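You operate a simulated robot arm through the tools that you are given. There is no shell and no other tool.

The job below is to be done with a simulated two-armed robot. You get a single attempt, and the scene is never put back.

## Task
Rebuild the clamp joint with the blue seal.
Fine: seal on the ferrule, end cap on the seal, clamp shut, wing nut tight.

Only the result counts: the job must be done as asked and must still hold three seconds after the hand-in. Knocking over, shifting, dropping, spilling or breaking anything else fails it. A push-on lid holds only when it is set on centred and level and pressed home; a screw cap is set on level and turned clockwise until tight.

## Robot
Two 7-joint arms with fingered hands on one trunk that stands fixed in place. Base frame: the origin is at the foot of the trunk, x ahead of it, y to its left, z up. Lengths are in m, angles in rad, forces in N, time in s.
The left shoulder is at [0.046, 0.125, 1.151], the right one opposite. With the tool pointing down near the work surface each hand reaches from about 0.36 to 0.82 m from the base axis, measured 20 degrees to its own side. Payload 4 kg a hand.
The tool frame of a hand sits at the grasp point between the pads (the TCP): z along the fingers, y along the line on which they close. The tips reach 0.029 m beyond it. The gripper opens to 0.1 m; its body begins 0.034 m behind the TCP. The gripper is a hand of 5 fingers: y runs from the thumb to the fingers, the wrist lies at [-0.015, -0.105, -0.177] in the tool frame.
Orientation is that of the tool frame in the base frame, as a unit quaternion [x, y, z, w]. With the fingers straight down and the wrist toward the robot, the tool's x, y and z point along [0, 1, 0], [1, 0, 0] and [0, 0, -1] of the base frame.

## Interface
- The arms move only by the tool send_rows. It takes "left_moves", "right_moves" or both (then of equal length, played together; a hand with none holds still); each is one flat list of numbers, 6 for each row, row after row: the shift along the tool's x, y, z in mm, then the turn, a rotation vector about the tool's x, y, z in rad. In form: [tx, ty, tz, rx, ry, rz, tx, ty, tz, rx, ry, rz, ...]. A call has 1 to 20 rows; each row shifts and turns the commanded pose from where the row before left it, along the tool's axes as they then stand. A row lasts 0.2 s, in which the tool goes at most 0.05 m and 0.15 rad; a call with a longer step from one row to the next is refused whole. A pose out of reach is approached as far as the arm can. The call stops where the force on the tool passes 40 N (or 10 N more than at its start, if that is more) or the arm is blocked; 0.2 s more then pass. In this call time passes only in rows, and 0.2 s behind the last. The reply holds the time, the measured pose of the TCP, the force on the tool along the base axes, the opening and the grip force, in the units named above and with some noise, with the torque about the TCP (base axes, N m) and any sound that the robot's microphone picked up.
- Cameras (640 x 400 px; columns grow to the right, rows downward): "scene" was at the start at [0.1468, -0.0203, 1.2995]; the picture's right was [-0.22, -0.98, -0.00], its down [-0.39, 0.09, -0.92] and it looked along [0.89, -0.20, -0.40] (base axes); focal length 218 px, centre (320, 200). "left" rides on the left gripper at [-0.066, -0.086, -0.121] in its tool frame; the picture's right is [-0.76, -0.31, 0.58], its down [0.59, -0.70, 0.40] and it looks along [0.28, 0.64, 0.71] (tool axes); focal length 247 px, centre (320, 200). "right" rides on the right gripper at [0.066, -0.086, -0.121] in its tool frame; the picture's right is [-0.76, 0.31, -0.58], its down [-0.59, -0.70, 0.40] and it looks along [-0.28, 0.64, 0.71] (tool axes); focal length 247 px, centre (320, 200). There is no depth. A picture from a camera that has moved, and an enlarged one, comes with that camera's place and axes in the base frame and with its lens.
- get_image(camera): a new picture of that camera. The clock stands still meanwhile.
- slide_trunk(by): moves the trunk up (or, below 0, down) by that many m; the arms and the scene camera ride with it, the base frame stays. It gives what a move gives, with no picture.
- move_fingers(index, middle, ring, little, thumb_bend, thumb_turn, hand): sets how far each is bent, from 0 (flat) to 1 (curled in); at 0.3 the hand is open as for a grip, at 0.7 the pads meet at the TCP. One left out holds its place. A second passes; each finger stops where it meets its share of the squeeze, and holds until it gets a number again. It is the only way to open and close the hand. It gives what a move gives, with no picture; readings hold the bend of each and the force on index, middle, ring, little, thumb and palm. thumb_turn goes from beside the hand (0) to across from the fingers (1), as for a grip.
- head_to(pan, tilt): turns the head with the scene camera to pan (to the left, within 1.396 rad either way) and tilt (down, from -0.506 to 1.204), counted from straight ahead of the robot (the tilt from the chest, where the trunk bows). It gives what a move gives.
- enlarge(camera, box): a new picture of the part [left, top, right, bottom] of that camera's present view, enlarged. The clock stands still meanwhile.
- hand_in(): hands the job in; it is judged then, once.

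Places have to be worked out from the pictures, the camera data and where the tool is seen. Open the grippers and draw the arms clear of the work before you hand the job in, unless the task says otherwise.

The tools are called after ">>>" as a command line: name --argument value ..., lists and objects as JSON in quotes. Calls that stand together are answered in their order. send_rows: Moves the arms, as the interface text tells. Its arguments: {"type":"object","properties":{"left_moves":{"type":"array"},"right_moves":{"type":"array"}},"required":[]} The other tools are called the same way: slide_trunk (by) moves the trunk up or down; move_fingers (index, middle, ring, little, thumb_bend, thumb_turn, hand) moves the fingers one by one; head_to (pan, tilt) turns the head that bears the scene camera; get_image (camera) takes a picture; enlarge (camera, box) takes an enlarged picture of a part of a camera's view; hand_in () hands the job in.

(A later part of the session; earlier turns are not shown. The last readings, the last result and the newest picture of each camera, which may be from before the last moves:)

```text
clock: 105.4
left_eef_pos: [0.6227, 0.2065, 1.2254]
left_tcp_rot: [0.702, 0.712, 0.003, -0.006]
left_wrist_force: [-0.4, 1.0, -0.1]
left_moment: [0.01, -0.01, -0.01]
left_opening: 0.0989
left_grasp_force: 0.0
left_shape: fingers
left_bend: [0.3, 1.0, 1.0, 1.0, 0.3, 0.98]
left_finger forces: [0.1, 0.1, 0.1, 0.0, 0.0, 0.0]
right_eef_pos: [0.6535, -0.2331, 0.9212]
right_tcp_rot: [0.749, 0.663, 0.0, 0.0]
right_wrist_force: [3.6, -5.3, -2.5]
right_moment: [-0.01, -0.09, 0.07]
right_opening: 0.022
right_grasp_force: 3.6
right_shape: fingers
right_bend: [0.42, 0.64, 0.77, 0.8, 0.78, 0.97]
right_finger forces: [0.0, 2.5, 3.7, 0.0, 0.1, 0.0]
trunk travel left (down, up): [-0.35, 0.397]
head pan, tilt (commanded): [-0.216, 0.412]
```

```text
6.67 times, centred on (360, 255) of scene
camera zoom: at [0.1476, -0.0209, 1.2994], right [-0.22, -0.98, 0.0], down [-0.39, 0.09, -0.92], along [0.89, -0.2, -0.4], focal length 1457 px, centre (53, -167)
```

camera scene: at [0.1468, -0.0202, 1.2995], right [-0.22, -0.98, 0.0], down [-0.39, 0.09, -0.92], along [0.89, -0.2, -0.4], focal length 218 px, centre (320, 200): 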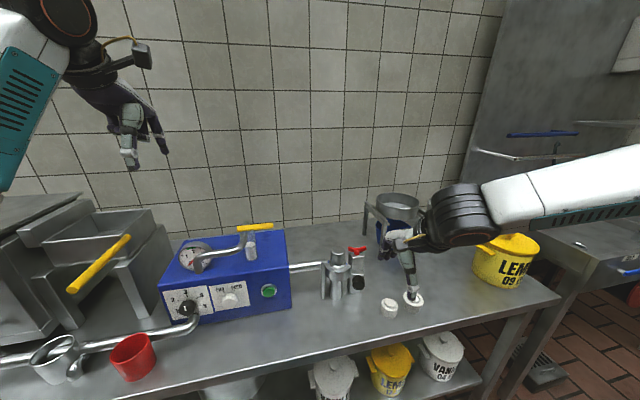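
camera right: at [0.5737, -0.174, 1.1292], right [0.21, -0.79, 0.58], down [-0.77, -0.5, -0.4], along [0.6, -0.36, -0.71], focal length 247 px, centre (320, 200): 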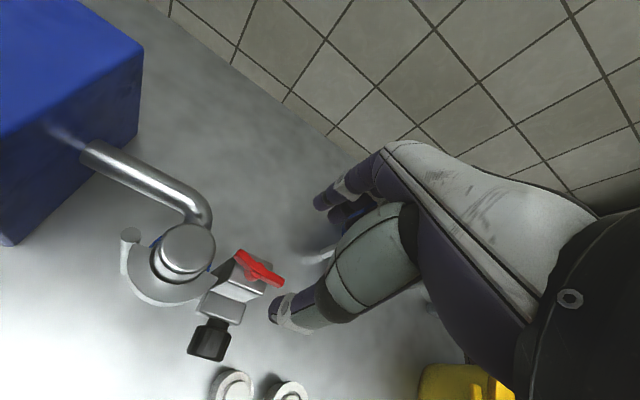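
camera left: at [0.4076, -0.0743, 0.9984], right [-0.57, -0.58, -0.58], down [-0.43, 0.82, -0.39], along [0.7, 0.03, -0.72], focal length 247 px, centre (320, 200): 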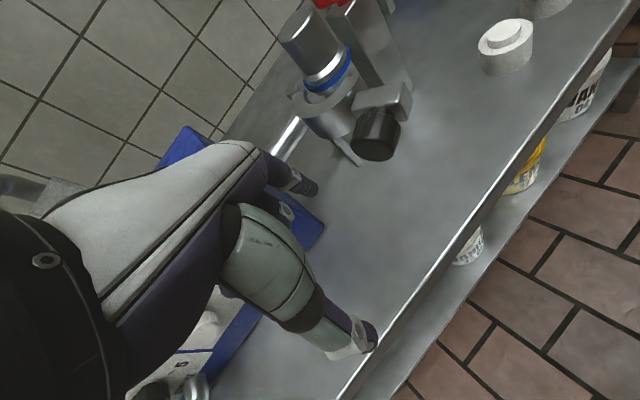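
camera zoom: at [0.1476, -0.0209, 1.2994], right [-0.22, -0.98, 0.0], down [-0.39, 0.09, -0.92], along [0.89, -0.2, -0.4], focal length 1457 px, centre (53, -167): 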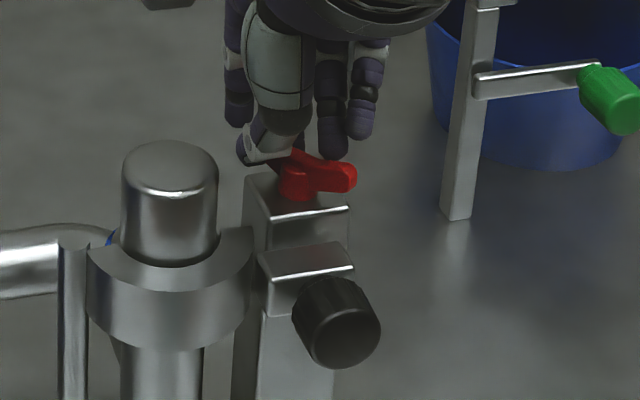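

The squeeze already turned the nut clockwise ~35°, so it moves freely. I now rotate the hand clockwise about the nut axis.

>>> send_rows --right_moves '[-0.2, 1.5, 0, 0, 0, 0.12, -0.2, 1.5, 0, 0, 0, 0.12, -0.2, 1.5, 0, 0, 0, 0.12, -0.2, 1.5, 0, 0, 0, 0.12]'

>>> enlarge --camera "right" --box '[200, 150, 400, 330]'

>>> enlarge --camera "scene" --box '[330, 225, 390, 285]'

```text
clock: 106.4
left_eef_pos: [0.624, 0.2073, 1.2249]
left_tcp_rot: [0.702, 0.712, 0.003, -0.007]
left_wrist_force: [-0.3, -0.7, -0.7]
left_moment: [-0.02, 0.02, 0.02]
left_opening: 0.0988
left_grasp_force: 0.0
left_shape: fingers
left_bend: [0.3, 1.0, 1.0, 1.0, 0.3, 0.98]
left_finger forces: [0.0, 0.1, 0.0, 0.0, 0.0, 0.0]
right_eef_pos: [0.6582, -0.2347, 0.9199]
right_tcp_rot: [0.885, 0.465, 0.0, 0.0]
right_wrist_force: [3.4, -7.2, 0.1]
right_moment: [-0.11, -0.04, 0.11]
right_opening: 0.0217
right_grasp_force: 3.9
right_shape: fingers
right_bend: [0.42, 0.64, 0.77, 0.8, 0.78, 0.97]
right_finger forces: [0.0, 3.0, 4.6, 0.1, 0.1, 0.1]
trunk travel left (down, up): [-0.35, 0.397]
head pan, tilt (commanded): [-0.216, 0.412]
```

```text
2.22 times, centred on (300, 240) of right
camera zoom: at [0.6255, -0.1328, 1.0416], right [-0.18, -0.8, 0.58], down [-0.91, -0.09, -0.4], along [0.37, -0.6, -0.71], focal length 549 px, centre (364, 111)
```

zoom: 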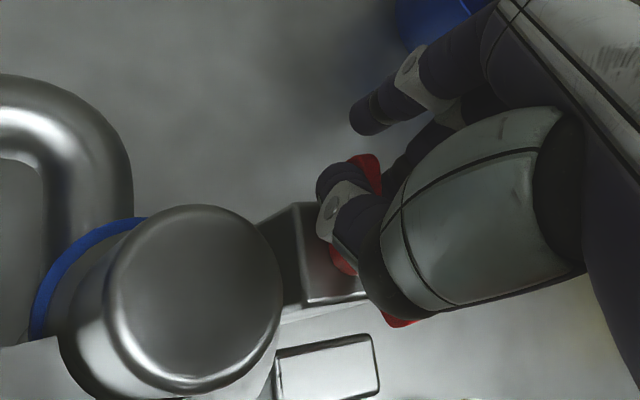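

```text
6.67 times, centred on (360, 255) of scene
camera zoom: at [0.1472, -0.0211, 1.2994], right [-0.22, -0.98, 0.0], down [-0.39, 0.09, -0.92], along [0.89, -0.2, -0.4], focal length 1457 px, centre (53, -167)
```

zoom: 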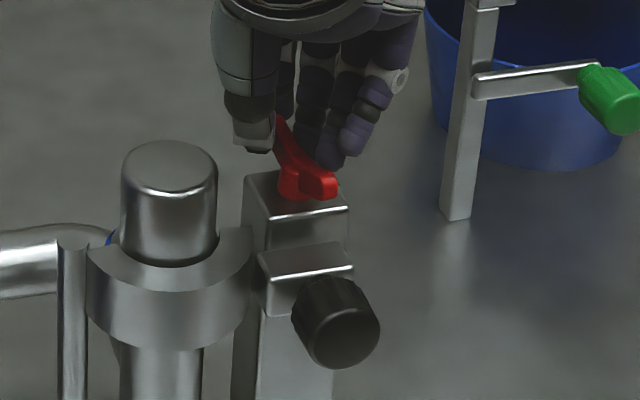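

The nut follows the hand easily (moment ≈0.1 N·m). I continue turning clockwise.

>>> send_rows --right_moves '[-0.2, 1.5, 0, 0, 0, 0.12, -0.2, 1.5, 0, 0, 0, 0.12, -0.2, 1.5, 0, 0, 0, 0.12, -0.2, 1.5, 0, 0, 0, 0.12]'

>>> enlarge --camera "right" --box '[200, 150, 400, 330]'

>>> enlarge --camera "scene" --box '[330, 225, 390, 285]'

```text
clock: 107.4
left_eef_pos: [0.622, 0.2068, 1.2247]
left_tcp_rot: [0.702, 0.712, 0.004, -0.007]
left_wrist_force: [-0.4, 0.2, -0.5]
left_moment: [0.03, 0.0, 0.0]
left_opening: 0.0986
left_grasp_force: 0.1
left_shape: fingers
left_bend: [0.3, 1.0, 1.0, 1.0, 0.3, 0.98]
left_finger forces: [0.0, 0.0, 0.0, 0.0, 0.1, 0.0]
right_eef_pos: [0.6273, -0.2688, 0.9377]
right_tcp_rot: [0.971, 0.239, -0.002, 0.001]
right_wrist_force: [-0.2, 0.6, 0.0]
right_moment: [0.01, 0.02, 0.04]
right_opening: 0.0234
right_grasp_force: 0.0
right_shape: fingers
right_bend: [0.42, 0.66, 0.78, 0.8, 0.77, 0.98]
right_finger forces: [0.0, 0.1, 0.0, 0.0, 0.0, 0.0]
right hand out of reach, approached as far as the arm can: row 1, 2, 3, 4
trunk travel left (down, up): [-0.35, 0.397]
head pan, tilt (commanded): [-0.216, 0.412]
```

```text
2.22 times, centred on (300, 240) of right
camera zoom: at [0.6477, -0.162, 1.057], right [-0.53, -0.62, 0.58], down [-0.85, 0.35, -0.4], along [0.04, -0.7, -0.71], focal length 549 px, centre (364, 111)
```

zoom: 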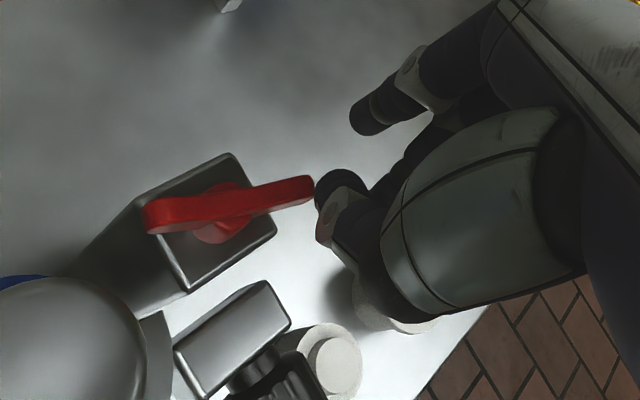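

```text
6.67 times, centred on (360, 255) of scene
camera zoom: at [0.146, -0.0215, 1.2995], right [-0.22, -0.98, 0.0], down [-0.39, 0.09, -0.92], along [0.9, -0.2, -0.4], focal length 1457 px, centre (53, -167)
```

zoom: 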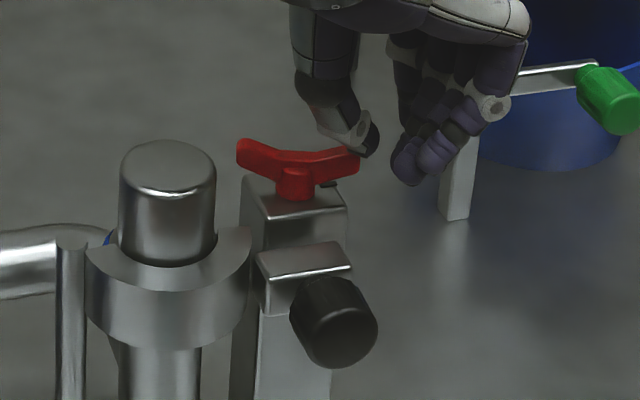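

The arm ran out of reach in yaw and slipped off, letting the nut swing back partly. Since the nut spins freely, I'll instead orbit a single fingertip around it (no yaw needed). First I raise the hand and return to yaw 0.

>>> send_rows --right_moves '[0, 0, -20, 0, 0, 0, 0, 0, -25, 0, 0, 0, 0, 0, -25, 0, 0, 0, 0, 0, 0, 0, 0, -0.135, 0, 0, 0, 0, 0, -0.135, 0, 0, 0, 0, 0, -0.135, 0, 0, 0, 0, 0, -0.135, 0, 0, 0, 0, 0, -0.135, 0, 0, 0, 0, 0, -0.135, 0, 0, 0, 0, 0, -0.135, 0, 0, 0, 0, 0, -0.135, 0, 0, 0, 0, 0, 0]'

>>> get_image --camera "scene"

```text
clock: 110.0
left_eef_pos: [0.6222, 0.2082, 1.2243]
left_tcp_rot: [0.702, 0.712, 0.003, -0.006]
left_wrist_force: [-1.3, -0.1, -0.3]
left_moment: [0.01, 0.0, 0.0]
left_opening: 0.0987
left_grasp_force: 0.0
left_shape: fingers
left_bend: [0.3, 1.0, 1.0, 1.0, 0.3, 0.98]
left_finger forces: [0.0, 0.1, 0.0, 0.1, 0.1, 0.1]
right_eef_pos: [0.63, -0.2632, 1.0076]
right_tcp_rot: [0.707, 0.707, 0.0, -0.001]
right_wrist_force: [0.6, -0.2, 0.5]
right_moment: [0.01, 0.01, -0.03]
right_opening: 0.0219
right_grasp_force: 0.1
right_shape: fingers
right_bend: [0.42, 0.66, 0.78, 0.8, 0.78, 0.98]
right_finger forces: [0.0, 0.0, 0.0, 0.1, 0.1, 0.0]
trunk travel left (down, up): [-0.35, 0.397]
head pan, tilt (commanded): [-0.216, 0.412]
```

```text
taken
camera scene: at [0.1469, -0.0201, 1.2995], right [-0.22, -0.98, 0.0], down [-0.39, 0.09, -0.92], along [0.89, -0.2, -0.4], focal length 218 px, centre (320, 200)
```

scene: 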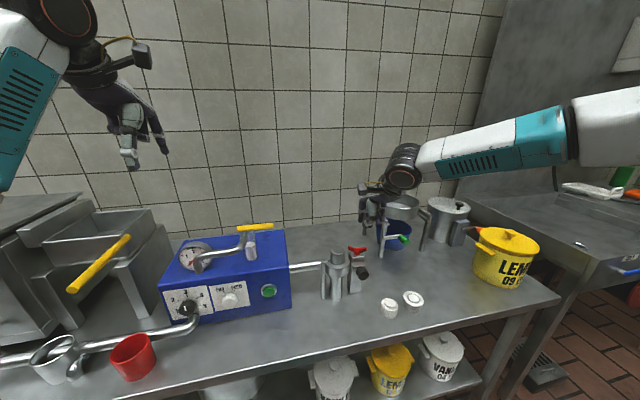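

I extend only the index, curl the rest, and hover the index near the nut to calibrate.

>>> move_fingers --hand "right" --index 0.3 --middle 1.0 --ring 1.0 --little 1.0 --thumb_bend 0.2

>>> send_rows --right_moves '[5, -35, 10, 0, 0, 0, 5, -30, 10, 0, 0, 0, 0, 0, 0, 0, 0, 0]'

>>> get_image --camera "right"

>>> enlarge --camera "scene" --box '[320, 200, 410, 290]'

```text
clock: 111.0
left_eef_pos: [0.6211, 0.2076, 1.2237]
left_tcp_rot: [0.702, 0.712, 0.004, -0.006]
left_wrist_force: [0.1, 0.9, 0.8]
left_moment: [-0.01, 0.0, -0.01]
left_opening: 0.0988
left_grasp_force: 0.0
left_shape: fingers
left_bend: [0.3, 1.0, 1.0, 1.0, 0.3, 0.98]
left_finger forces: [0.0, 0.0, 0.1, 0.1, 0.0, 0.0]
right_eef_pos: [0.6299, -0.2634, 1.0068]
right_tcp_rot: [0.708, 0.706, 0.001, 0.0]
right_wrist_force: [-0.4, -0.1, 0.0]
right_moment: [-0.01, -0.04, 0.02]
right_opening: 0.1014
right_grasp_force: 0.0
right_shape: fingers
right_bend: [0.3, 1.0, 1.0, 1.0, 0.2, 0.98]
right_finger forces: [0.0, 0.1, 0.1, 0.1, 0.0, 0.1]
trunk travel left (down, up): [-0.35, 0.397]
head pan, tilt (commanded): [-0.216, 0.412]
```

```text
clock: 111.8
left_eef_pos: [0.6231, 0.2074, 1.224]
left_tcp_rot: [0.702, 0.712, 0.002, -0.006]
left_wrist_force: [-0.7, 0.0, 0.4]
left_moment: [0.02, 0.01, 0.01]
left_opening: 0.0986
left_grasp_force: 0.0
left_shape: fingers
left_bend: [0.3, 1.0, 1.0, 1.0, 0.3, 0.98]
left_finger forces: [0.0, 0.0, 0.0, 0.0, 0.0, 0.1]
right_eef_pos: [0.5659, -0.2543, 0.9898]
right_tcp_rot: [0.708, 0.706, 0.0, 0.0]
right_wrist_force: [0.1, 0.5, -0.6]
right_moment: [0.0, 0.02, -0.02]
right_opening: 0.1016
right_grasp_force: 0.1
right_shape: fingers
right_bend: [0.3, 1.0, 1.0, 1.0, 0.2, 0.98]
right_finger forces: [0.0, 0.1, 0.1, 0.1, 0.0, 0.0]
trunk travel left (down, up): [-0.35, 0.397]
head pan, tilt (commanded): [-0.216, 0.412]
```

```text
taken
camera right: at [0.4798, -0.1895, 1.1102], right [0.31, -0.76, 0.58], down [-0.7, -0.59, -0.4], along [0.64, -0.29, -0.71], focal length 247 px, centre (320, 200)
```

right: 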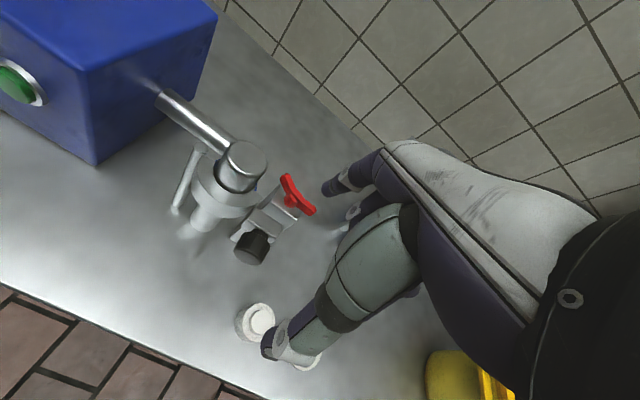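

```text
4.44 times, centred on (365, 245) of scene
camera zoom: at [0.147, -0.0202, 1.2995], right [-0.22, -0.98, 0.0], down [-0.39, 0.09, -0.92], along [0.89, -0.2, -0.4], focal length 971 px, centre (120, 0)
```

zoom: 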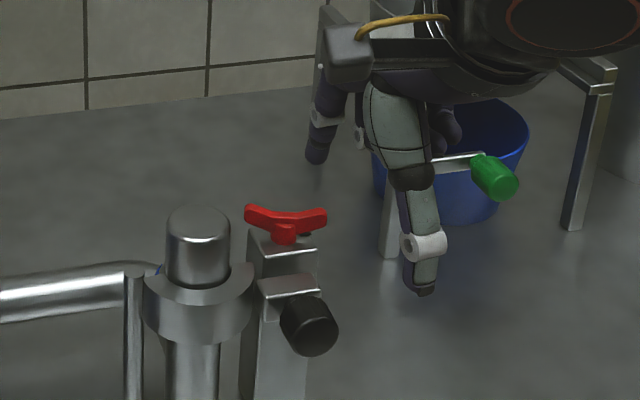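

I enlarge the right view to measure the index tip and nut precisely.

>>> enlarge --camera "right" --box '[260, 150, 380, 250]'

```text
4.00 times, centred on (320, 200) of right
camera zoom: at [0.4798, -0.1895, 1.1102], right [0.31, -0.76, 0.58], down [-0.7, -0.59, -0.4], along [0.64, -0.29, -0.71], focal length 988 px, centre (320, 200)
```

zoom: 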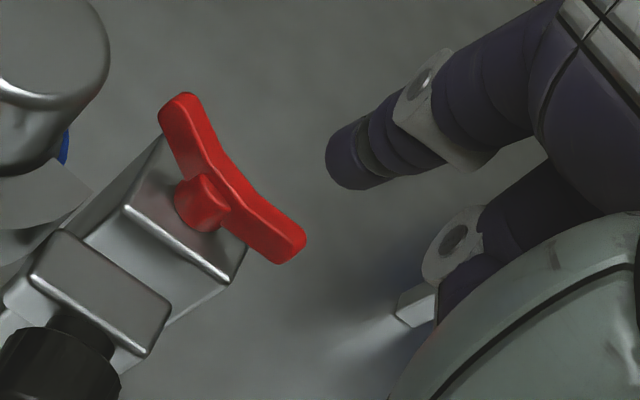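

Index tip centre is at TCP+(56,5,−20) mm; the wing is ~19° clockwise of the y axis. I place the index at azimuth ~110° (far-right side of the nut), clear of the wing, and descend to wing height.

>>> send_rows --right_moves '[-1, 23, 0, 0, 0, 0, -1, 23, 0, 0, 0, 0, 0, 0, 25, 0, 0, 0, 0, 0, 25, 0, 0, 0, 0, 0, 14, 0, 0, 0, 0, 0, 0, 0, 0, 0]'

>>> enlarge --camera "right" --box '[240, 130, 400, 250]'

>>> enlarge --camera "scene" --box '[330, 225, 390, 285]'

```text
clock: 113.2
left_eef_pos: [0.6225, 0.2075, 1.225]
left_tcp_rot: [0.702, 0.712, 0.003, -0.005]
left_wrist_force: [0.1, 0.4, 0.6]
left_moment: [0.0, 0.02, -0.01]
left_opening: 0.0988
left_grasp_force: 0.1
left_shape: fingers
left_bend: [0.3, 1.0, 1.0, 1.0, 0.3, 0.98]
left_finger forces: [0.1, 0.0, 0.0, 0.0, 0.0, 0.0]
right_eef_pos: [0.6126, -0.256, 0.9267]
right_tcp_rot: [0.707, 0.707, 0.0, 0.0]
right_wrist_force: [0.1, 0.6, -0.5]
right_moment: [0.02, -0.03, 0.03]
right_opening: 0.1017
right_grasp_force: 0.0
right_shape: fingers
right_bend: [0.3, 1.0, 1.0, 1.0, 0.2, 0.98]
right_finger forces: [0.1, 0.0, 0.1, 0.0, 0.0, 0.1]
trunk travel left (down, up): [-0.35, 0.397]
head pan, tilt (commanded): [-0.216, 0.412]
```

```text
3.33 times, centred on (320, 190) of right
camera zoom: at [0.5263, -0.1908, 1.0454], right [0.31, -0.76, 0.58], down [-0.7, -0.59, -0.4], along [0.64, -0.28, -0.71], focal length 823 px, centre (320, 233)
```

zoom: 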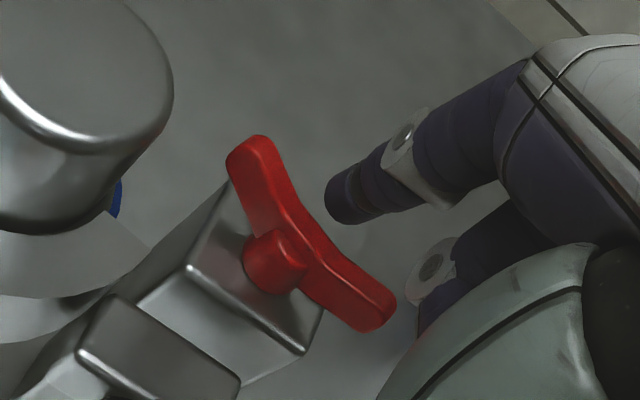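

```text
6.67 times, centred on (360, 255) of scene
camera zoom: at [0.1468, -0.0202, 1.2995], right [-0.22, -0.98, 0.0], down [-0.39, 0.09, -0.92], along [0.89, -0.2, -0.4], focal length 1457 px, centre (53, -167)
```

zoom: 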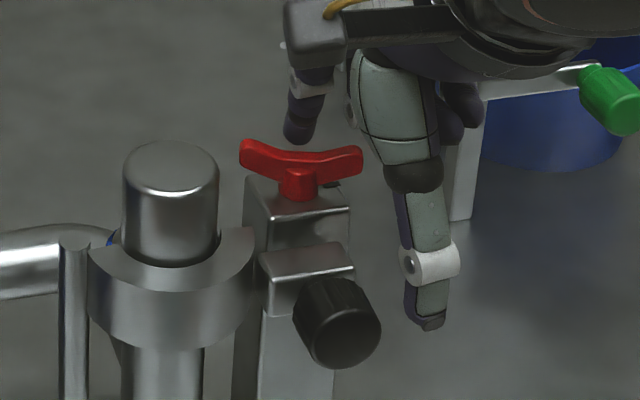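

The index is behind the nut at the right height, beside the right wing. I orbit it clockwise (as seen from above) by 100°, pushing the right wing toward the robot.

>>> send_rows --right_moves '[-6.1, -3.5, 0, 0, 0, 0, -4.4, -5.3, 0, 0, 0, 0, -2.4, -6.5, 0, 0, 0, 0, 0, -7, 0, 0, 0, 0, 2.4, -6.5, 0, 0, 0, 0]'

>>> enlarge --camera "right" --box '[240, 130, 400, 250]'

>>> enlarge --camera "scene" --box '[330, 225, 390, 285]'

```text
clock: 114.4
left_eef_pos: [0.6224, 0.2068, 1.2237]
left_tcp_rot: [0.702, 0.712, 0.003, -0.006]
left_wrist_force: [-0.4, -0.3, 0.0]
left_moment: [0.02, 0.02, 0.03]
left_opening: 0.0988
left_grasp_force: 0.0
left_shape: fingers
left_bend: [0.3, 1.0, 1.0, 1.0, 0.3, 0.98]
left_finger forces: [0.0, 0.0, 0.0, 0.0, 0.0, 0.0]
right_eef_pos: [0.5825, -0.2668, 0.9229]
right_tcp_rot: [0.708, 0.707, -0.001, 0.0]
right_wrist_force: [1.3, -1.2, 0.4]
right_moment: [0.03, -0.06, -0.06]
right_opening: 0.1035
right_grasp_force: 0.7
right_shape: fingers
right_bend: [0.29, 1.0, 1.0, 1.0, 0.2, 0.98]
right_finger forces: [1.5, 0.0, 0.0, 0.1, 0.0, 0.0]
trunk travel left (down, up): [-0.35, 0.397]
head pan, tilt (commanded): [-0.216, 0.412]
```

```text
3.33 times, centred on (320, 190) of right
camera zoom: at [0.4965, -0.2013, 1.0439], right [0.31, -0.76, 0.58], down [-0.71, -0.59, -0.4], along [0.64, -0.29, -0.71], focal length 823 px, centre (320, 233)
```

zoom: 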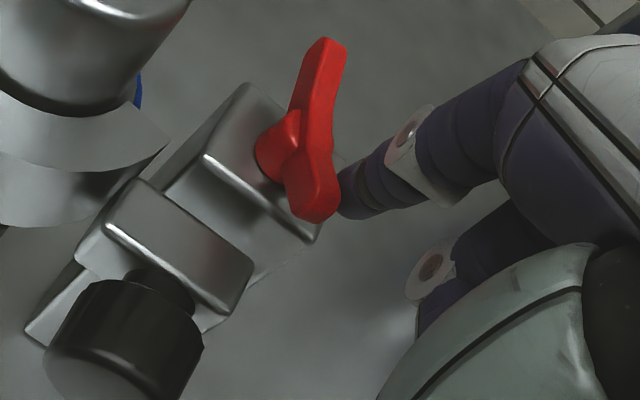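

```text
6.67 times, centred on (360, 255) of scene
camera zoom: at [0.1468, -0.0203, 1.2995], right [-0.22, -0.98, 0.0], down [-0.39, 0.09, -0.92], along [0.89, -0.2, -0.4], focal length 1457 px, centre (53, -167)
```

zoom: 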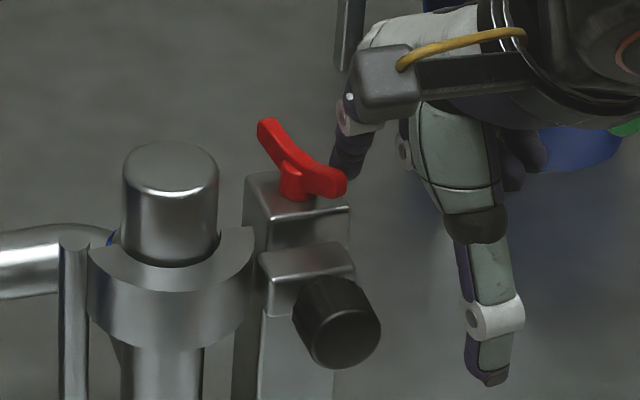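

It works: the nut turns clockwise under the finger (~1.5 N). I continue orbiting another 120°.

>>> send_rows --right_moves '[4.4, -5.3, 0, 0, 0, 0, 6.1, -3.5, 0, 0, 0, 0, 6.8, -1.2, 0, 0, 0, 0, 6.8, 1.2, 0, 0, 0, 0, 6.1, 3.5, 0, 0, 0, 0, 4.4, 5.3, 0, 0, 0, 0]'

>>> enlarge --camera "right" --box '[240, 130, 400, 250]'

>>> enlarge --camera "scene" --box '[330, 225, 390, 285]'

```text
clock: 115.8
left_eef_pos: [0.6227, 0.2075, 1.2251]
left_tcp_rot: [0.702, 0.712, 0.004, -0.005]
left_wrist_force: [0.1, 0.7, -1.0]
left_moment: [-0.01, 0.01, 0.0]
left_opening: 0.0986
left_grasp_force: 0.2
left_shape: fingers
left_bend: [0.3, 1.0, 1.0, 1.0, 0.3, 0.98]
left_finger forces: [0.0, 0.0, 0.0, 0.1, 0.0, 0.1]
right_eef_pos: [0.5826, -0.2319, 0.924]
right_tcp_rot: [0.707, 0.707, 0.0, 0.0]
right_wrist_force: [-0.5, -0.9, 0.0]
right_moment: [0.02, 0.04, -0.02]
right_opening: 0.1002
right_grasp_force: 0.3
right_shape: fingers
right_bend: [0.31, 1.0, 1.0, 1.0, 0.2, 0.98]
right_finger forces: [0.8, 0.0, 0.0, 0.0, 0.0, 0.0]
trunk travel left (down, up): [-0.35, 0.397]
head pan, tilt (commanded): [-0.216, 0.412]
```

```text
3.33 times, centred on (320, 190) of right
camera zoom: at [0.4972, -0.1665, 1.0446], right [0.31, -0.76, 0.58], down [-0.7, -0.59, -0.4], along [0.64, -0.28, -0.71], focal length 823 px, centre (320, 233)
```

zoom: 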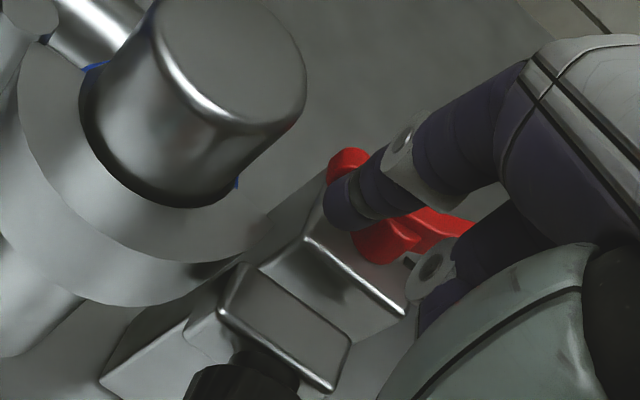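

```text
6.67 times, centred on (360, 255) of scene
camera zoom: at [0.1469, -0.0201, 1.2995], right [-0.22, -0.98, 0.0], down [-0.39, 0.09, -0.92], along [0.89, -0.2, -0.4], focal length 1457 px, centre (53, -167)
```

zoom: 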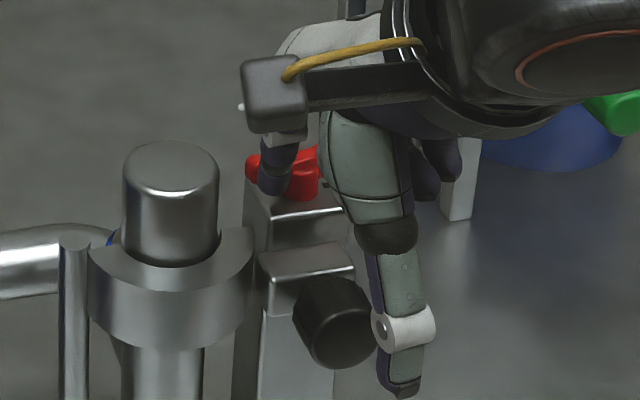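

Continuing smoothly; the nut has turned about half a revolution. I go on through the far side.

>>> send_rows --right_moves '[2.4, 6.5, 0, 0, 0, 0, 0, 7, 0, 0, 0, 0, -2.4, 6.5, 0, 0, 0, 0, -4.4, 5.3, 0, 0, 0, 0, -6.1, 3.5, 0, 0, 0, 0, -6.8, 1.2, 0, 0, 0, 0, -6.8, -1.2, 0, 0, 0, 0]'

>>> enlarge --camera "right" --box '[240, 130, 400, 250]'

>>> enlarge --camera "scene" --box '[330, 225, 390, 285]'

```text
clock: 117.4
left_eef_pos: [0.6219, 0.2085, 1.2247]
left_tcp_rot: [0.703, 0.712, 0.004, -0.004]
left_wrist_force: [-0.3, -0.2, -0.1]
left_moment: [-0.01, 0.0, 0.0]
left_opening: 0.0986
left_grasp_force: 0.0
left_shape: fingers
left_bend: [0.3, 1.0, 1.0, 1.0, 0.3, 0.98]
left_finger forces: [0.0, 0.0, 0.0, 0.0, 0.1, 0.0]
right_eef_pos: [0.61, -0.2543, 0.9237]
right_tcp_rot: [0.707, 0.707, 0.0, -0.001]
right_wrist_force: [-11.8, 13.2, -2.5]
right_moment: [0.29, 0.39, 0.67]
right_opening: 0.079
right_grasp_force: 9.7
right_shape: fingers
right_bend: [0.46, 1.0, 1.0, 1.0, 0.2, 0.98]
right_finger forces: [18.7, 0.1, 0.0, 0.0, 0.0, 0.0]
trunk travel left (down, up): [-0.35, 0.397]
head pan, tilt (commanded): [-0.216, 0.412]
```

```text
3.33 times, centred on (320, 190) of right
camera zoom: at [0.5242, -0.1898, 1.0451], right [0.31, -0.76, 0.58], down [-0.7, -0.59, -0.4], along [0.64, -0.28, -0.71], focal length 823 px, centre (320, 233)
```

zoom: 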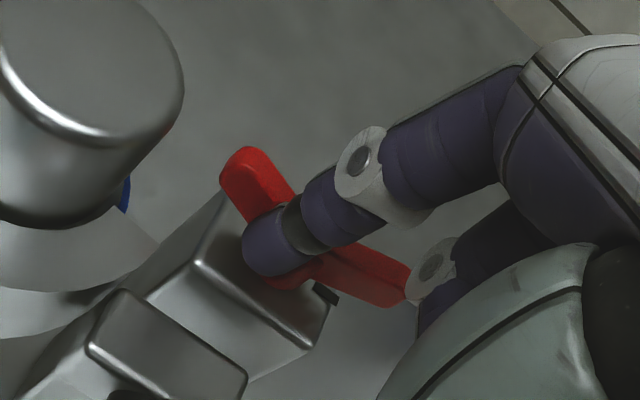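

```text
6.67 times, centred on (360, 255) of scene
camera zoom: at [0.1457, -0.0191, 1.2996], right [-0.22, -0.98, 0.0], down [-0.39, 0.09, -0.92], along [0.9, -0.2, -0.4], focal length 1457 px, centre (53, -167)
```

zoom: 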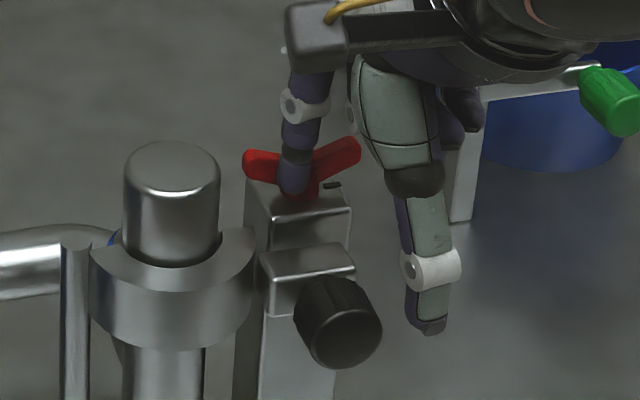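

The nut now resists strongly: the index was bent back with 18.7 N while the wing stopped lying along y (≈172° from the start). I relieve the finger, raise, and look.

>>> send_rows --right_moves '[6, -8, 0, 0, 0, 0, 4, -10, 0, 0, 0, 0, 0, -12, 0, 0, 0, 0, 0, 0, -25, 0, 0, 0, 0, 0, -30, 0, 0, 0, 0, 0, 0, 0, 0, 0]'

>>> enlarge --camera "right" --box '[200, 110, 400, 270]'

>>> enlarge --camera "scene" --box '[330, 225, 390, 285]'

```text
clock: 118.8
left_eef_pos: [0.6231, 0.2073, 1.2249]
left_tcp_rot: [0.702, 0.712, 0.004, -0.006]
left_wrist_force: [0.1, 0.3, -0.1]
left_moment: [0.01, -0.02, -0.03]
left_opening: 0.0986
left_grasp_force: 0.1
left_shape: fingers
left_bend: [0.3, 1.0, 1.0, 1.0, 0.3, 0.98]
left_finger forces: [0.0, 0.0, 0.0, 0.1, 0.1, 0.0]
right_eef_pos: [0.5802, -0.247, 0.9804]
right_tcp_rot: [0.707, 0.707, 0.0, -0.001]
right_wrist_force: [0.7, -0.9, -0.5]
right_moment: [-0.03, -0.01, 0.01]
right_opening: 0.1016
right_grasp_force: 0.1
right_shape: fingers
right_bend: [0.3, 1.0, 1.0, 1.0, 0.2, 0.98]
right_finger forces: [0.0, 0.1, 0.1, 0.0, 0.0, 0.0]
trunk travel left (down, up): [-0.35, 0.397]
head pan, tilt (commanded): [-0.216, 0.412]
```

```text
2.50 times, centred on (300, 190) of right
camera zoom: at [0.4958, -0.1816, 1.1003], right [0.31, -0.76, 0.58], down [-0.7, -0.59, -0.4], along [0.64, -0.29, -0.71], focal length 617 px, centre (370, 225)
```

zoom: 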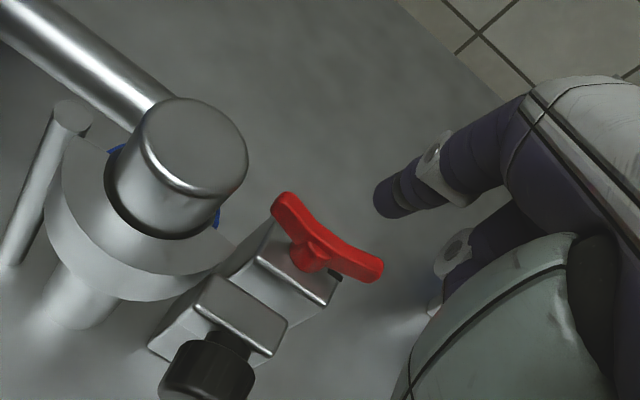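

```text
6.67 times, centred on (360, 255) of scene
camera zoom: at [0.1471, -0.0204, 1.2994], right [-0.22, -0.98, 0.0], down [-0.39, 0.09, -0.92], along [0.89, -0.2, -0.4], focal length 1457 px, centre (53, -167)
```

zoom: 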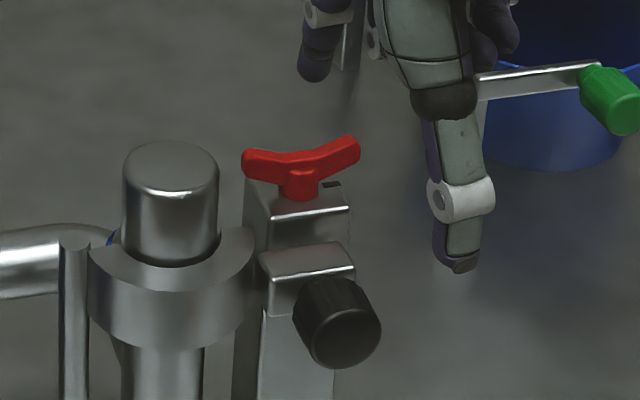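

The wing has stopped along the y axis. To make sure it is tight I'll grip it again (thumb on the left wing, fingers behind the right) and twist clockwise with more torque.

>>> move_fingers --hand "right" --index 0.4 --middle 0.45 --ring 0.45 --little 0.45 --thumb_bend 0.42

>>> send_rows --right_moves '[5, 23, -5, 0, 0, 0, 5, 23, 0, 0, 0, 0, 5.5, 24, 0, 0, 0, 0, 0, 0, 20, 0, 0, 0, 0, 0, 25, 0, 0, 0, 0, 0, 18, 0, 0, 0, 0, 0, 0, 0, 0, 0]'

>>> enlarge --camera "right" --box '[200, 150, 400, 330]'

>>> enlarge --camera "scene" --box '[330, 225, 390, 285]'

```text
clock: 119.8
left_eef_pos: [0.6222, 0.2076, 1.2245]
left_tcp_rot: [0.702, 0.712, 0.003, -0.006]
left_wrist_force: [-0.4, -1.3, 0.4]
left_moment: [-0.02, 0.03, 0.03]
left_opening: 0.0989
left_grasp_force: 0.0
left_shape: fingers
left_bend: [0.3, 1.0, 1.0, 1.0, 0.3, 0.98]
left_finger forces: [0.1, 0.1, 0.1, 0.1, 0.1, 0.1]
right_eef_pos: [0.5807, -0.2461, 0.9788]
right_tcp_rot: [0.707, 0.707, 0.0, 0.0]
right_wrist_force: [0.0, -0.3, 0.0]
right_moment: [0.02, -0.02, 0.02]
right_opening: 0.0724
right_grasp_force: 0.0
right_shape: fingers
right_bend: [0.4, 0.45, 0.45, 0.45, 0.42, 0.98]
right_finger forces: [0.1, 0.0, 0.0, 0.1, 0.0, 0.0]
trunk travel left (down, up): [-0.35, 0.397]
head pan, tilt (commanded): [-0.216, 0.412]
```

```text
clock: 121.4
left_eef_pos: [0.6228, 0.2078, 1.225]
left_tcp_rot: [0.702, 0.712, 0.003, -0.005]
left_wrist_force: [-0.3, 0.0, -0.3]
left_moment: [-0.01, 0.03, 0.03]
left_opening: 0.099
left_grasp_force: 0.1
left_shape: fingers
left_bend: [0.3, 1.0, 1.0, 1.0, 0.3, 0.98]
left_finger forces: [0.1, 0.0, 0.0, 0.0, 0.0, 0.0]
right_eef_pos: [0.6507, -0.2304, 0.9207]
right_tcp_rot: [0.708, 0.706, 0.0, 0.0]
right_wrist_force: [0.1, -0.2, 0.5]
right_moment: [-0.03, -0.01, -0.02]
right_opening: 0.0726
right_grasp_force: 0.0
right_shape: fingers
right_bend: [0.4, 0.45, 0.45, 0.45, 0.42, 0.98]
right_finger forces: [0.1, 0.0, 0.0, 0.0, 0.1, 0.0]
trunk travel left (down, up): [-0.35, 0.397]
head pan, tilt (commanded): [-0.216, 0.412]
```

```text
2.22 times, centred on (300, 240) of right
camera zoom: at [0.5654, -0.1654, 1.0415], right [0.31, -0.76, 0.58], down [-0.7, -0.59, -0.4], along [0.64, -0.28, -0.71], focal length 549 px, centre (364, 111)
```

zoom: 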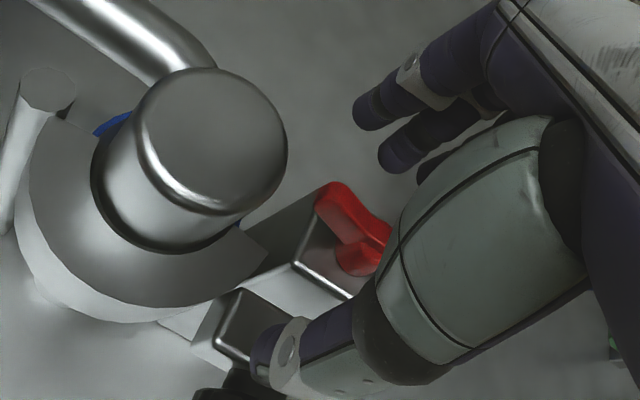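

```text
6.67 times, centred on (360, 255) of scene
camera zoom: at [0.1468, -0.0201, 1.2995], right [-0.22, -0.98, 0.0], down [-0.39, 0.09, -0.92], along [0.89, -0.2, -0.4], focal length 1457 px, centre (53, -167)
```

zoom: 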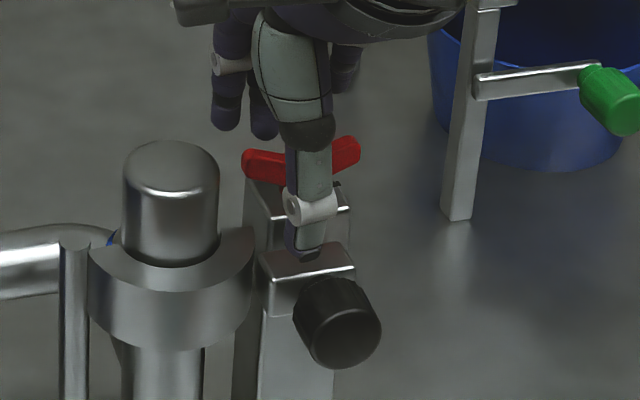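

I close thumb and fingers onto the wings as before, first lightly.

>>> move_fingers --hand "right" --index 0.4 --middle 0.62 --ring 0.68 --little 0.7 --thumb_bend 0.66

>>> move_fingers --hand "right" --index 0.4 --middle 0.72 --ring 0.85 --little 0.85 --thumb_bend 0.85

>>> enlarge --camera "right" --box '[200, 150, 400, 330]'

>>> enlarge --camera "scene" --box '[330, 225, 390, 285]'

```text
clock: 122.4
left_eef_pos: [0.621, 0.2077, 1.2251]
left_tcp_rot: [0.702, 0.712, 0.003, -0.006]
left_wrist_force: [0.0, -0.3, -0.6]
left_moment: [-0.03, -0.01, 0.02]
left_opening: 0.0989
left_grasp_force: 0.0
left_shape: fingers
left_bend: [0.3, 1.0, 1.0, 1.0, 0.3, 0.98]
left_finger forces: [0.0, 0.0, 0.0, 0.1, 0.0, 0.1]
right_eef_pos: [0.6497, -0.2305, 0.9198]
right_tcp_rot: [0.708, 0.707, 0.0, 0.001]
right_wrist_force: [1.1, 0.0, 0.4]
right_moment: [0.01, -0.04, 0.05]
right_opening: 0.0424
right_grasp_force: 0.6
right_shape: fingers
right_bend: [0.4, 0.62, 0.67, 0.7, 0.66, 0.98]
right_finger forces: [0.0, 0.1, 0.7, 0.5, 0.0, 0.1]
trunk travel left (down, up): [-0.35, 0.397]
head pan, tilt (commanded): [-0.216, 0.412]
```

```text
clock: 123.4
left_eef_pos: [0.6231, 0.2065, 1.2242]
left_tcp_rot: [0.702, 0.712, 0.002, -0.006]
left_wrist_force: [-0.6, -0.1, -0.2]
left_moment: [-0.04, -0.02, 0.05]
left_opening: 0.0989
left_grasp_force: 0.0
left_shape: fingers
left_bend: [0.3, 1.0, 1.0, 1.0, 0.3, 0.98]
left_finger forces: [0.1, 0.0, 0.1, 0.0, 0.0, 0.1]
right_eef_pos: [0.6516, -0.2308, 0.9193]
right_tcp_rot: [0.708, 0.706, 0.0, 0.001]
right_wrist_force: [10.3, -2.6, -0.5]
right_moment: [-0.25, -0.13, 0.82]
right_opening: 0.0373
right_grasp_force: 23.4
right_shape: fingers
right_bend: [0.4, 0.65, 0.71, 0.77, 0.71, 0.97]
right_finger forces: [0.0, 6.2, 9.1, 15.8, 15.2, 0.1]
trunk travel left (down, up): [-0.35, 0.397]
head pan, tilt (commanded): [-0.216, 0.412]
```

```text
2.22 times, centred on (300, 240) of right
camera zoom: at [0.5667, -0.1659, 1.0412], right [0.31, -0.76, 0.58], down [-0.7, -0.59, -0.4], along [0.64, -0.28, -0.71], focal length 549 px, centre (364, 111)
```

zoom: 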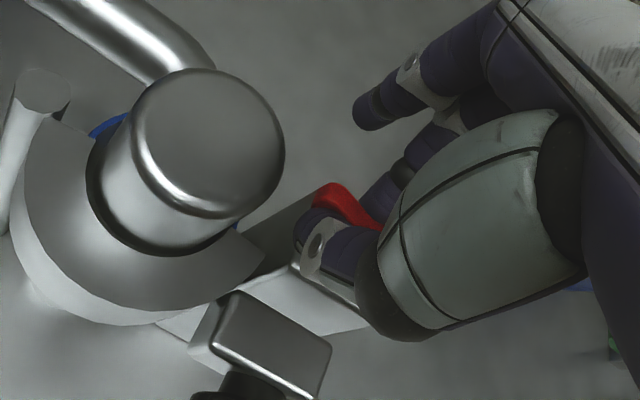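

```text
6.67 times, centred on (360, 255) of scene
camera zoom: at [0.1482, -0.0205, 1.2993], right [-0.22, -0.98, 0.0], down [-0.39, 0.09, -0.92], along [0.89, -0.2, -0.4], focal length 1457 px, centre (53, -167)
```

zoom: 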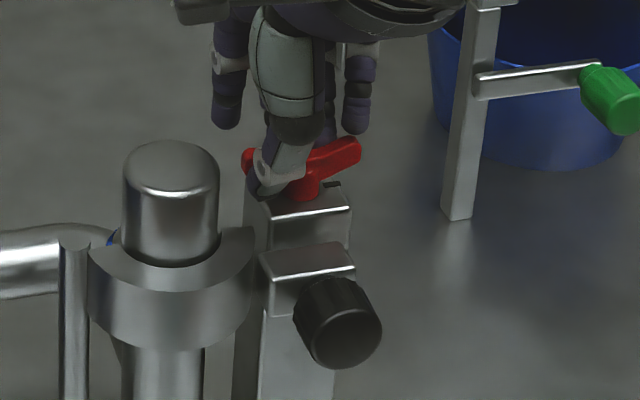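

The nut holds against a 0.8 N·m couple from the squeeze without moving. I add a small extra clockwise twist to be sure.

>>> send_rows --right_moves '[0, 0.7, 0, 0, 0, 0.05, 0, 0.7, 0, 0, 0, 0.05, 0, 0, 0, 0, 0, 0]'

>>> enlarge --camera "scene" --box '[330, 225, 390, 285]'

```text
clock: 124.2
left_eef_pos: [0.6226, 0.2078, 1.2243]
left_tcp_rot: [0.702, 0.712, 0.004, -0.005]
left_wrist_force: [0.2, 0.0, -0.1]
left_moment: [0.02, 0.01, 0.01]
left_opening: 0.0989
left_grasp_force: 0.1
left_shape: fingers
left_bend: [0.3, 1.0, 1.0, 1.0, 0.3, 0.98]
left_finger forces: [0.0, 0.0, 0.0, 0.1, 0.0, 0.1]
right_eef_pos: [0.6539, -0.2303, 0.9207]
right_tcp_rot: [0.742, 0.67, 0.001, 0.0]
right_wrist_force: [9.6, -0.8, 5.2]
right_moment: [-0.4, -0.05, 1.07]
right_opening: 0.0396
right_grasp_force: 28.4
right_shape: fingers
right_bend: [0.4, 0.65, 0.71, 0.77, 0.64, 0.98]
right_finger forces: [0.0, 5.6, 10.1, 21.8, 18.9, 0.0]
trunk travel left (down, up): [-0.35, 0.397]
head pan, tilt (commanded): [-0.216, 0.412]
```

```text
6.67 times, centred on (360, 255) of scene
camera zoom: at [0.1475, -0.0201, 1.2994], right [-0.22, -0.98, 0.0], down [-0.39, 0.09, -0.92], along [0.89, -0.2, -0.4], focal length 1457 px, centre (53, -167)
```

zoom: 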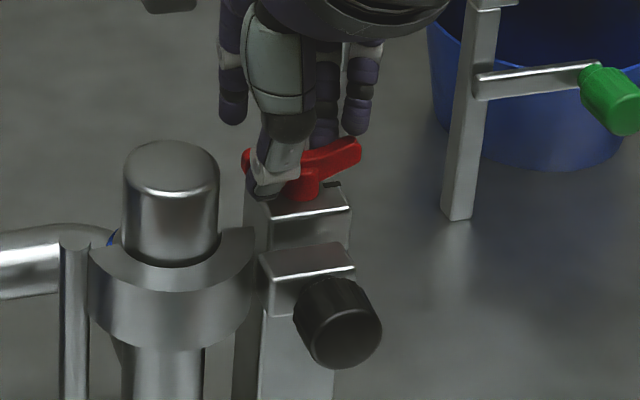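

The nut stays put under ≈1.1 N·m: it is tight. I release by opening the fingers, then lift straight up.

>>> move_fingers --hand "right" --index 0.4 --middle 0.42 --ring 0.42 --little 0.42 --thumb_bend 0.44

>>> enlarge --camera "scene" --box '[330, 225, 390, 285]'

>>> enlarge --camera "right" --box '[200, 150, 400, 330]'

```text
clock: 125.2
left_eef_pos: [0.6217, 0.2073, 1.2246]
left_tcp_rot: [0.703, 0.711, 0.003, -0.006]
left_wrist_force: [0.8, 0.5, 0.2]
left_moment: [-0.01, 0.01, 0.0]
left_opening: 0.0989
left_grasp_force: 0.0
left_shape: fingers
left_bend: [0.3, 1.0, 1.0, 1.0, 0.3, 0.98]
left_finger forces: [0.0, 0.1, 0.0, 0.0, 0.0, 0.0]
right_eef_pos: [0.6517, -0.2308, 0.9217]
right_tcp_rot: [0.742, 0.67, 0.0, -0.001]
right_wrist_force: [0.2, 0.4, 0.6]
right_moment: [0.0, 0.02, -0.03]
right_opening: 0.0696
right_grasp_force: 0.1
right_shape: fingers
right_bend: [0.4, 0.42, 0.42, 0.42, 0.44, 0.98]
right_finger forces: [0.1, 0.0, 0.0, 0.0, 0.1, 0.1]
trunk travel left (down, up): [-0.35, 0.397]
head pan, tilt (commanded): [-0.216, 0.412]
```

```text
6.67 times, centred on (360, 255) of scene
camera zoom: at [0.1466, -0.02, 1.2995], right [-0.22, -0.98, 0.0], down [-0.39, 0.09, -0.92], along [0.9, -0.2, -0.4], focal length 1457 px, centre (53, -167)
```

zoom: 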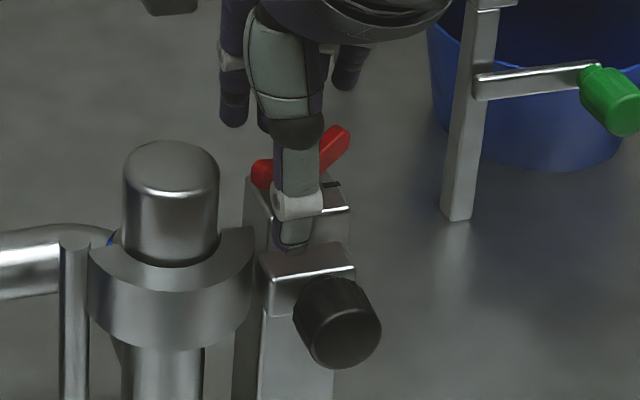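

```text
2.22 times, centred on (300, 240) of right
camera zoom: at [0.5744, -0.1578, 1.0411], right [0.23, -0.78, 0.58], down [-0.76, -0.51, -0.4], along [0.61, -0.35, -0.71], focal length 549 px, centre (364, 111)
```

zoom: 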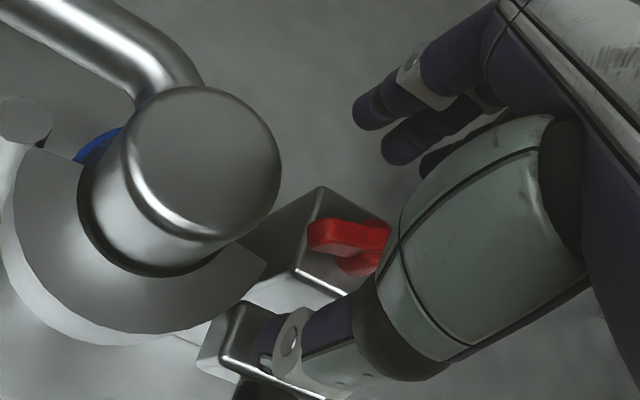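

On release the little finger dragged the wing back counter-clockwise by ~20°. I lift the hand and will push it back clockwise gently with the index alone, which earlier left it in place.

>>> send_rows --right_moves '[0, 0, -20, 0, 0, 0, 0, 0, -25, 0, 0, 0, 0, 0, -25, 0, 0, 0, -8, -20, 0, 0, 0, -0.1, -8, -30, 0, 0, 0, -0.018, 0, -20, 0, 0, 0, 0]'

>>> move_fingers --hand "right" --index 0.3 --middle 1.0 --ring 1.0 --little 1.0 --thumb_bend 0.2

>>> get_image --camera "right"

>>> enlarge --camera "right" --box '[200, 110, 400, 270]'

>>> enlarge --camera "scene" --box '[330, 225, 390, 285]'

```text
clock: 126.6
left_eef_pos: [0.6219, 0.2079, 1.2245]
left_tcp_rot: [0.703, 0.712, 0.003, -0.005]
left_wrist_force: [-0.4, -0.2, 0.3]
left_moment: [0.01, -0.02, -0.02]
left_opening: 0.0986
left_grasp_force: 0.0
left_shape: fingers
left_bend: [0.3, 1.0, 1.0, 1.0, 0.3, 0.98]
left_finger forces: [0.1, 0.1, 0.1, 0.0, 0.0, 0.0]
right_eef_pos: [0.5792, -0.2444, 0.9918]
right_tcp_rot: [0.701, 0.714, -0.001, 0.001]
right_wrist_force: [-0.4, 0.5, 0.5]
right_moment: [-0.01, 0.03, 0.01]
right_opening: 0.0696
right_grasp_force: 0.0
right_shape: fingers
right_bend: [0.4, 0.42, 0.42, 0.42, 0.44, 0.98]
right_finger forces: [0.0, 0.0, 0.1, 0.0, 0.1, 0.0]
trunk travel left (down, up): [-0.35, 0.397]
head pan, tilt (commanded): [-0.216, 0.412]
```

```text
clock: 127.6
left_eef_pos: [0.6212, 0.2074, 1.2241]
left_tcp_rot: [0.702, 0.712, 0.003, -0.005]
left_wrist_force: [0.0, -1.0, 0.3]
left_moment: [-0.02, 0.03, -0.02]
left_opening: 0.0992
left_grasp_force: 0.0
left_shape: fingers
left_bend: [0.3, 1.0, 1.0, 1.0, 0.3, 0.98]
left_finger forces: [0.1, 0.0, 0.0, 0.0, 0.0, 0.0]
right_eef_pos: [0.5808, -0.246, 0.9903]
right_tcp_rot: [0.702, 0.712, 0.0, 0.0]
right_wrist_force: [0.4, 0.2, -0.5]
right_moment: [0.0, 0.02, 0.0]
right_opening: 0.1018
right_grasp_force: 0.0
right_shape: fingers
right_bend: [0.3, 1.0, 1.0, 1.0, 0.2, 0.98]
right_finger forces: [0.0, 0.0, 0.1, 0.0, 0.0, 0.1]
trunk travel left (down, up): [-0.35, 0.397]
head pan, tilt (commanded): [-0.216, 0.412]
```

```text
taken
camera right: at [0.4943, -0.1816, 1.1113], right [0.32, -0.75, 0.58], down [-0.69, -0.6, -0.4], along [0.65, -0.27, -0.71], focal length 247 px, centre (320, 200)
```

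right: 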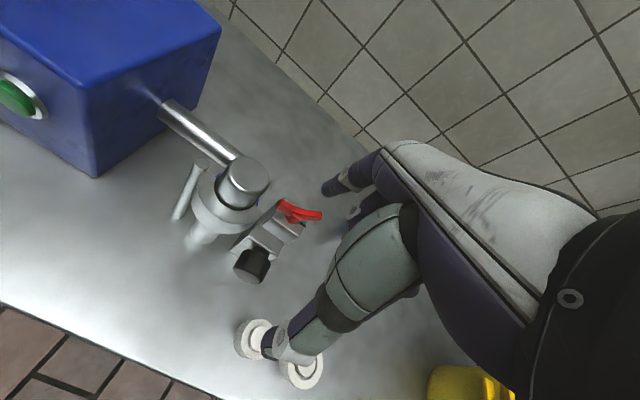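

```text
2.50 times, centred on (300, 190) of right
camera zoom: at [0.4943, -0.1816, 1.1113], right [0.32, -0.75, 0.58], down [-0.69, -0.6, -0.4], along [0.65, -0.27, -0.71], focal length 617 px, centre (370, 225)
```

zoom: 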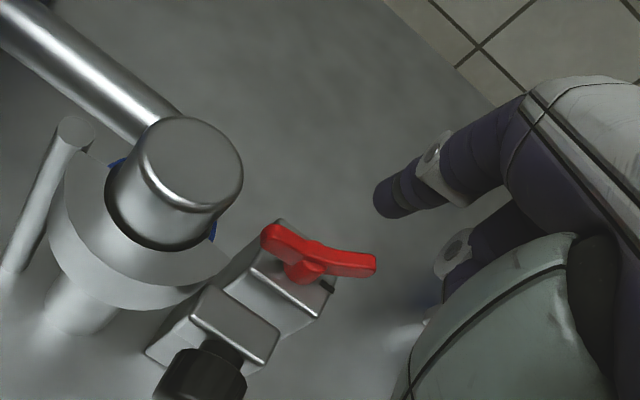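

```text
6.67 times, centred on (360, 255) of scene
camera zoom: at [0.1468, -0.0202, 1.2995], right [-0.22, -0.98, 0.0], down [-0.39, 0.09, -0.92], along [0.89, -0.2, -0.4], focal length 1457 px, centre (53, -167)
```

zoom: 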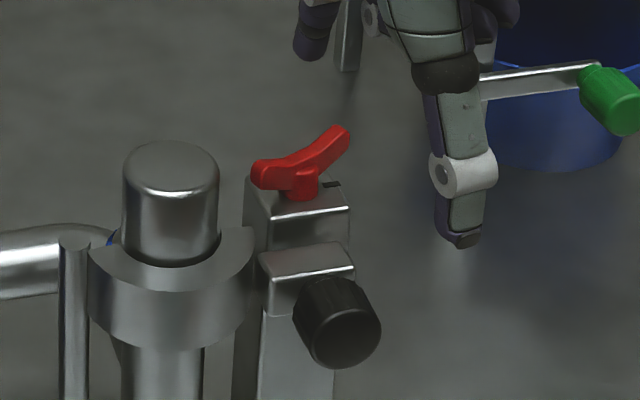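

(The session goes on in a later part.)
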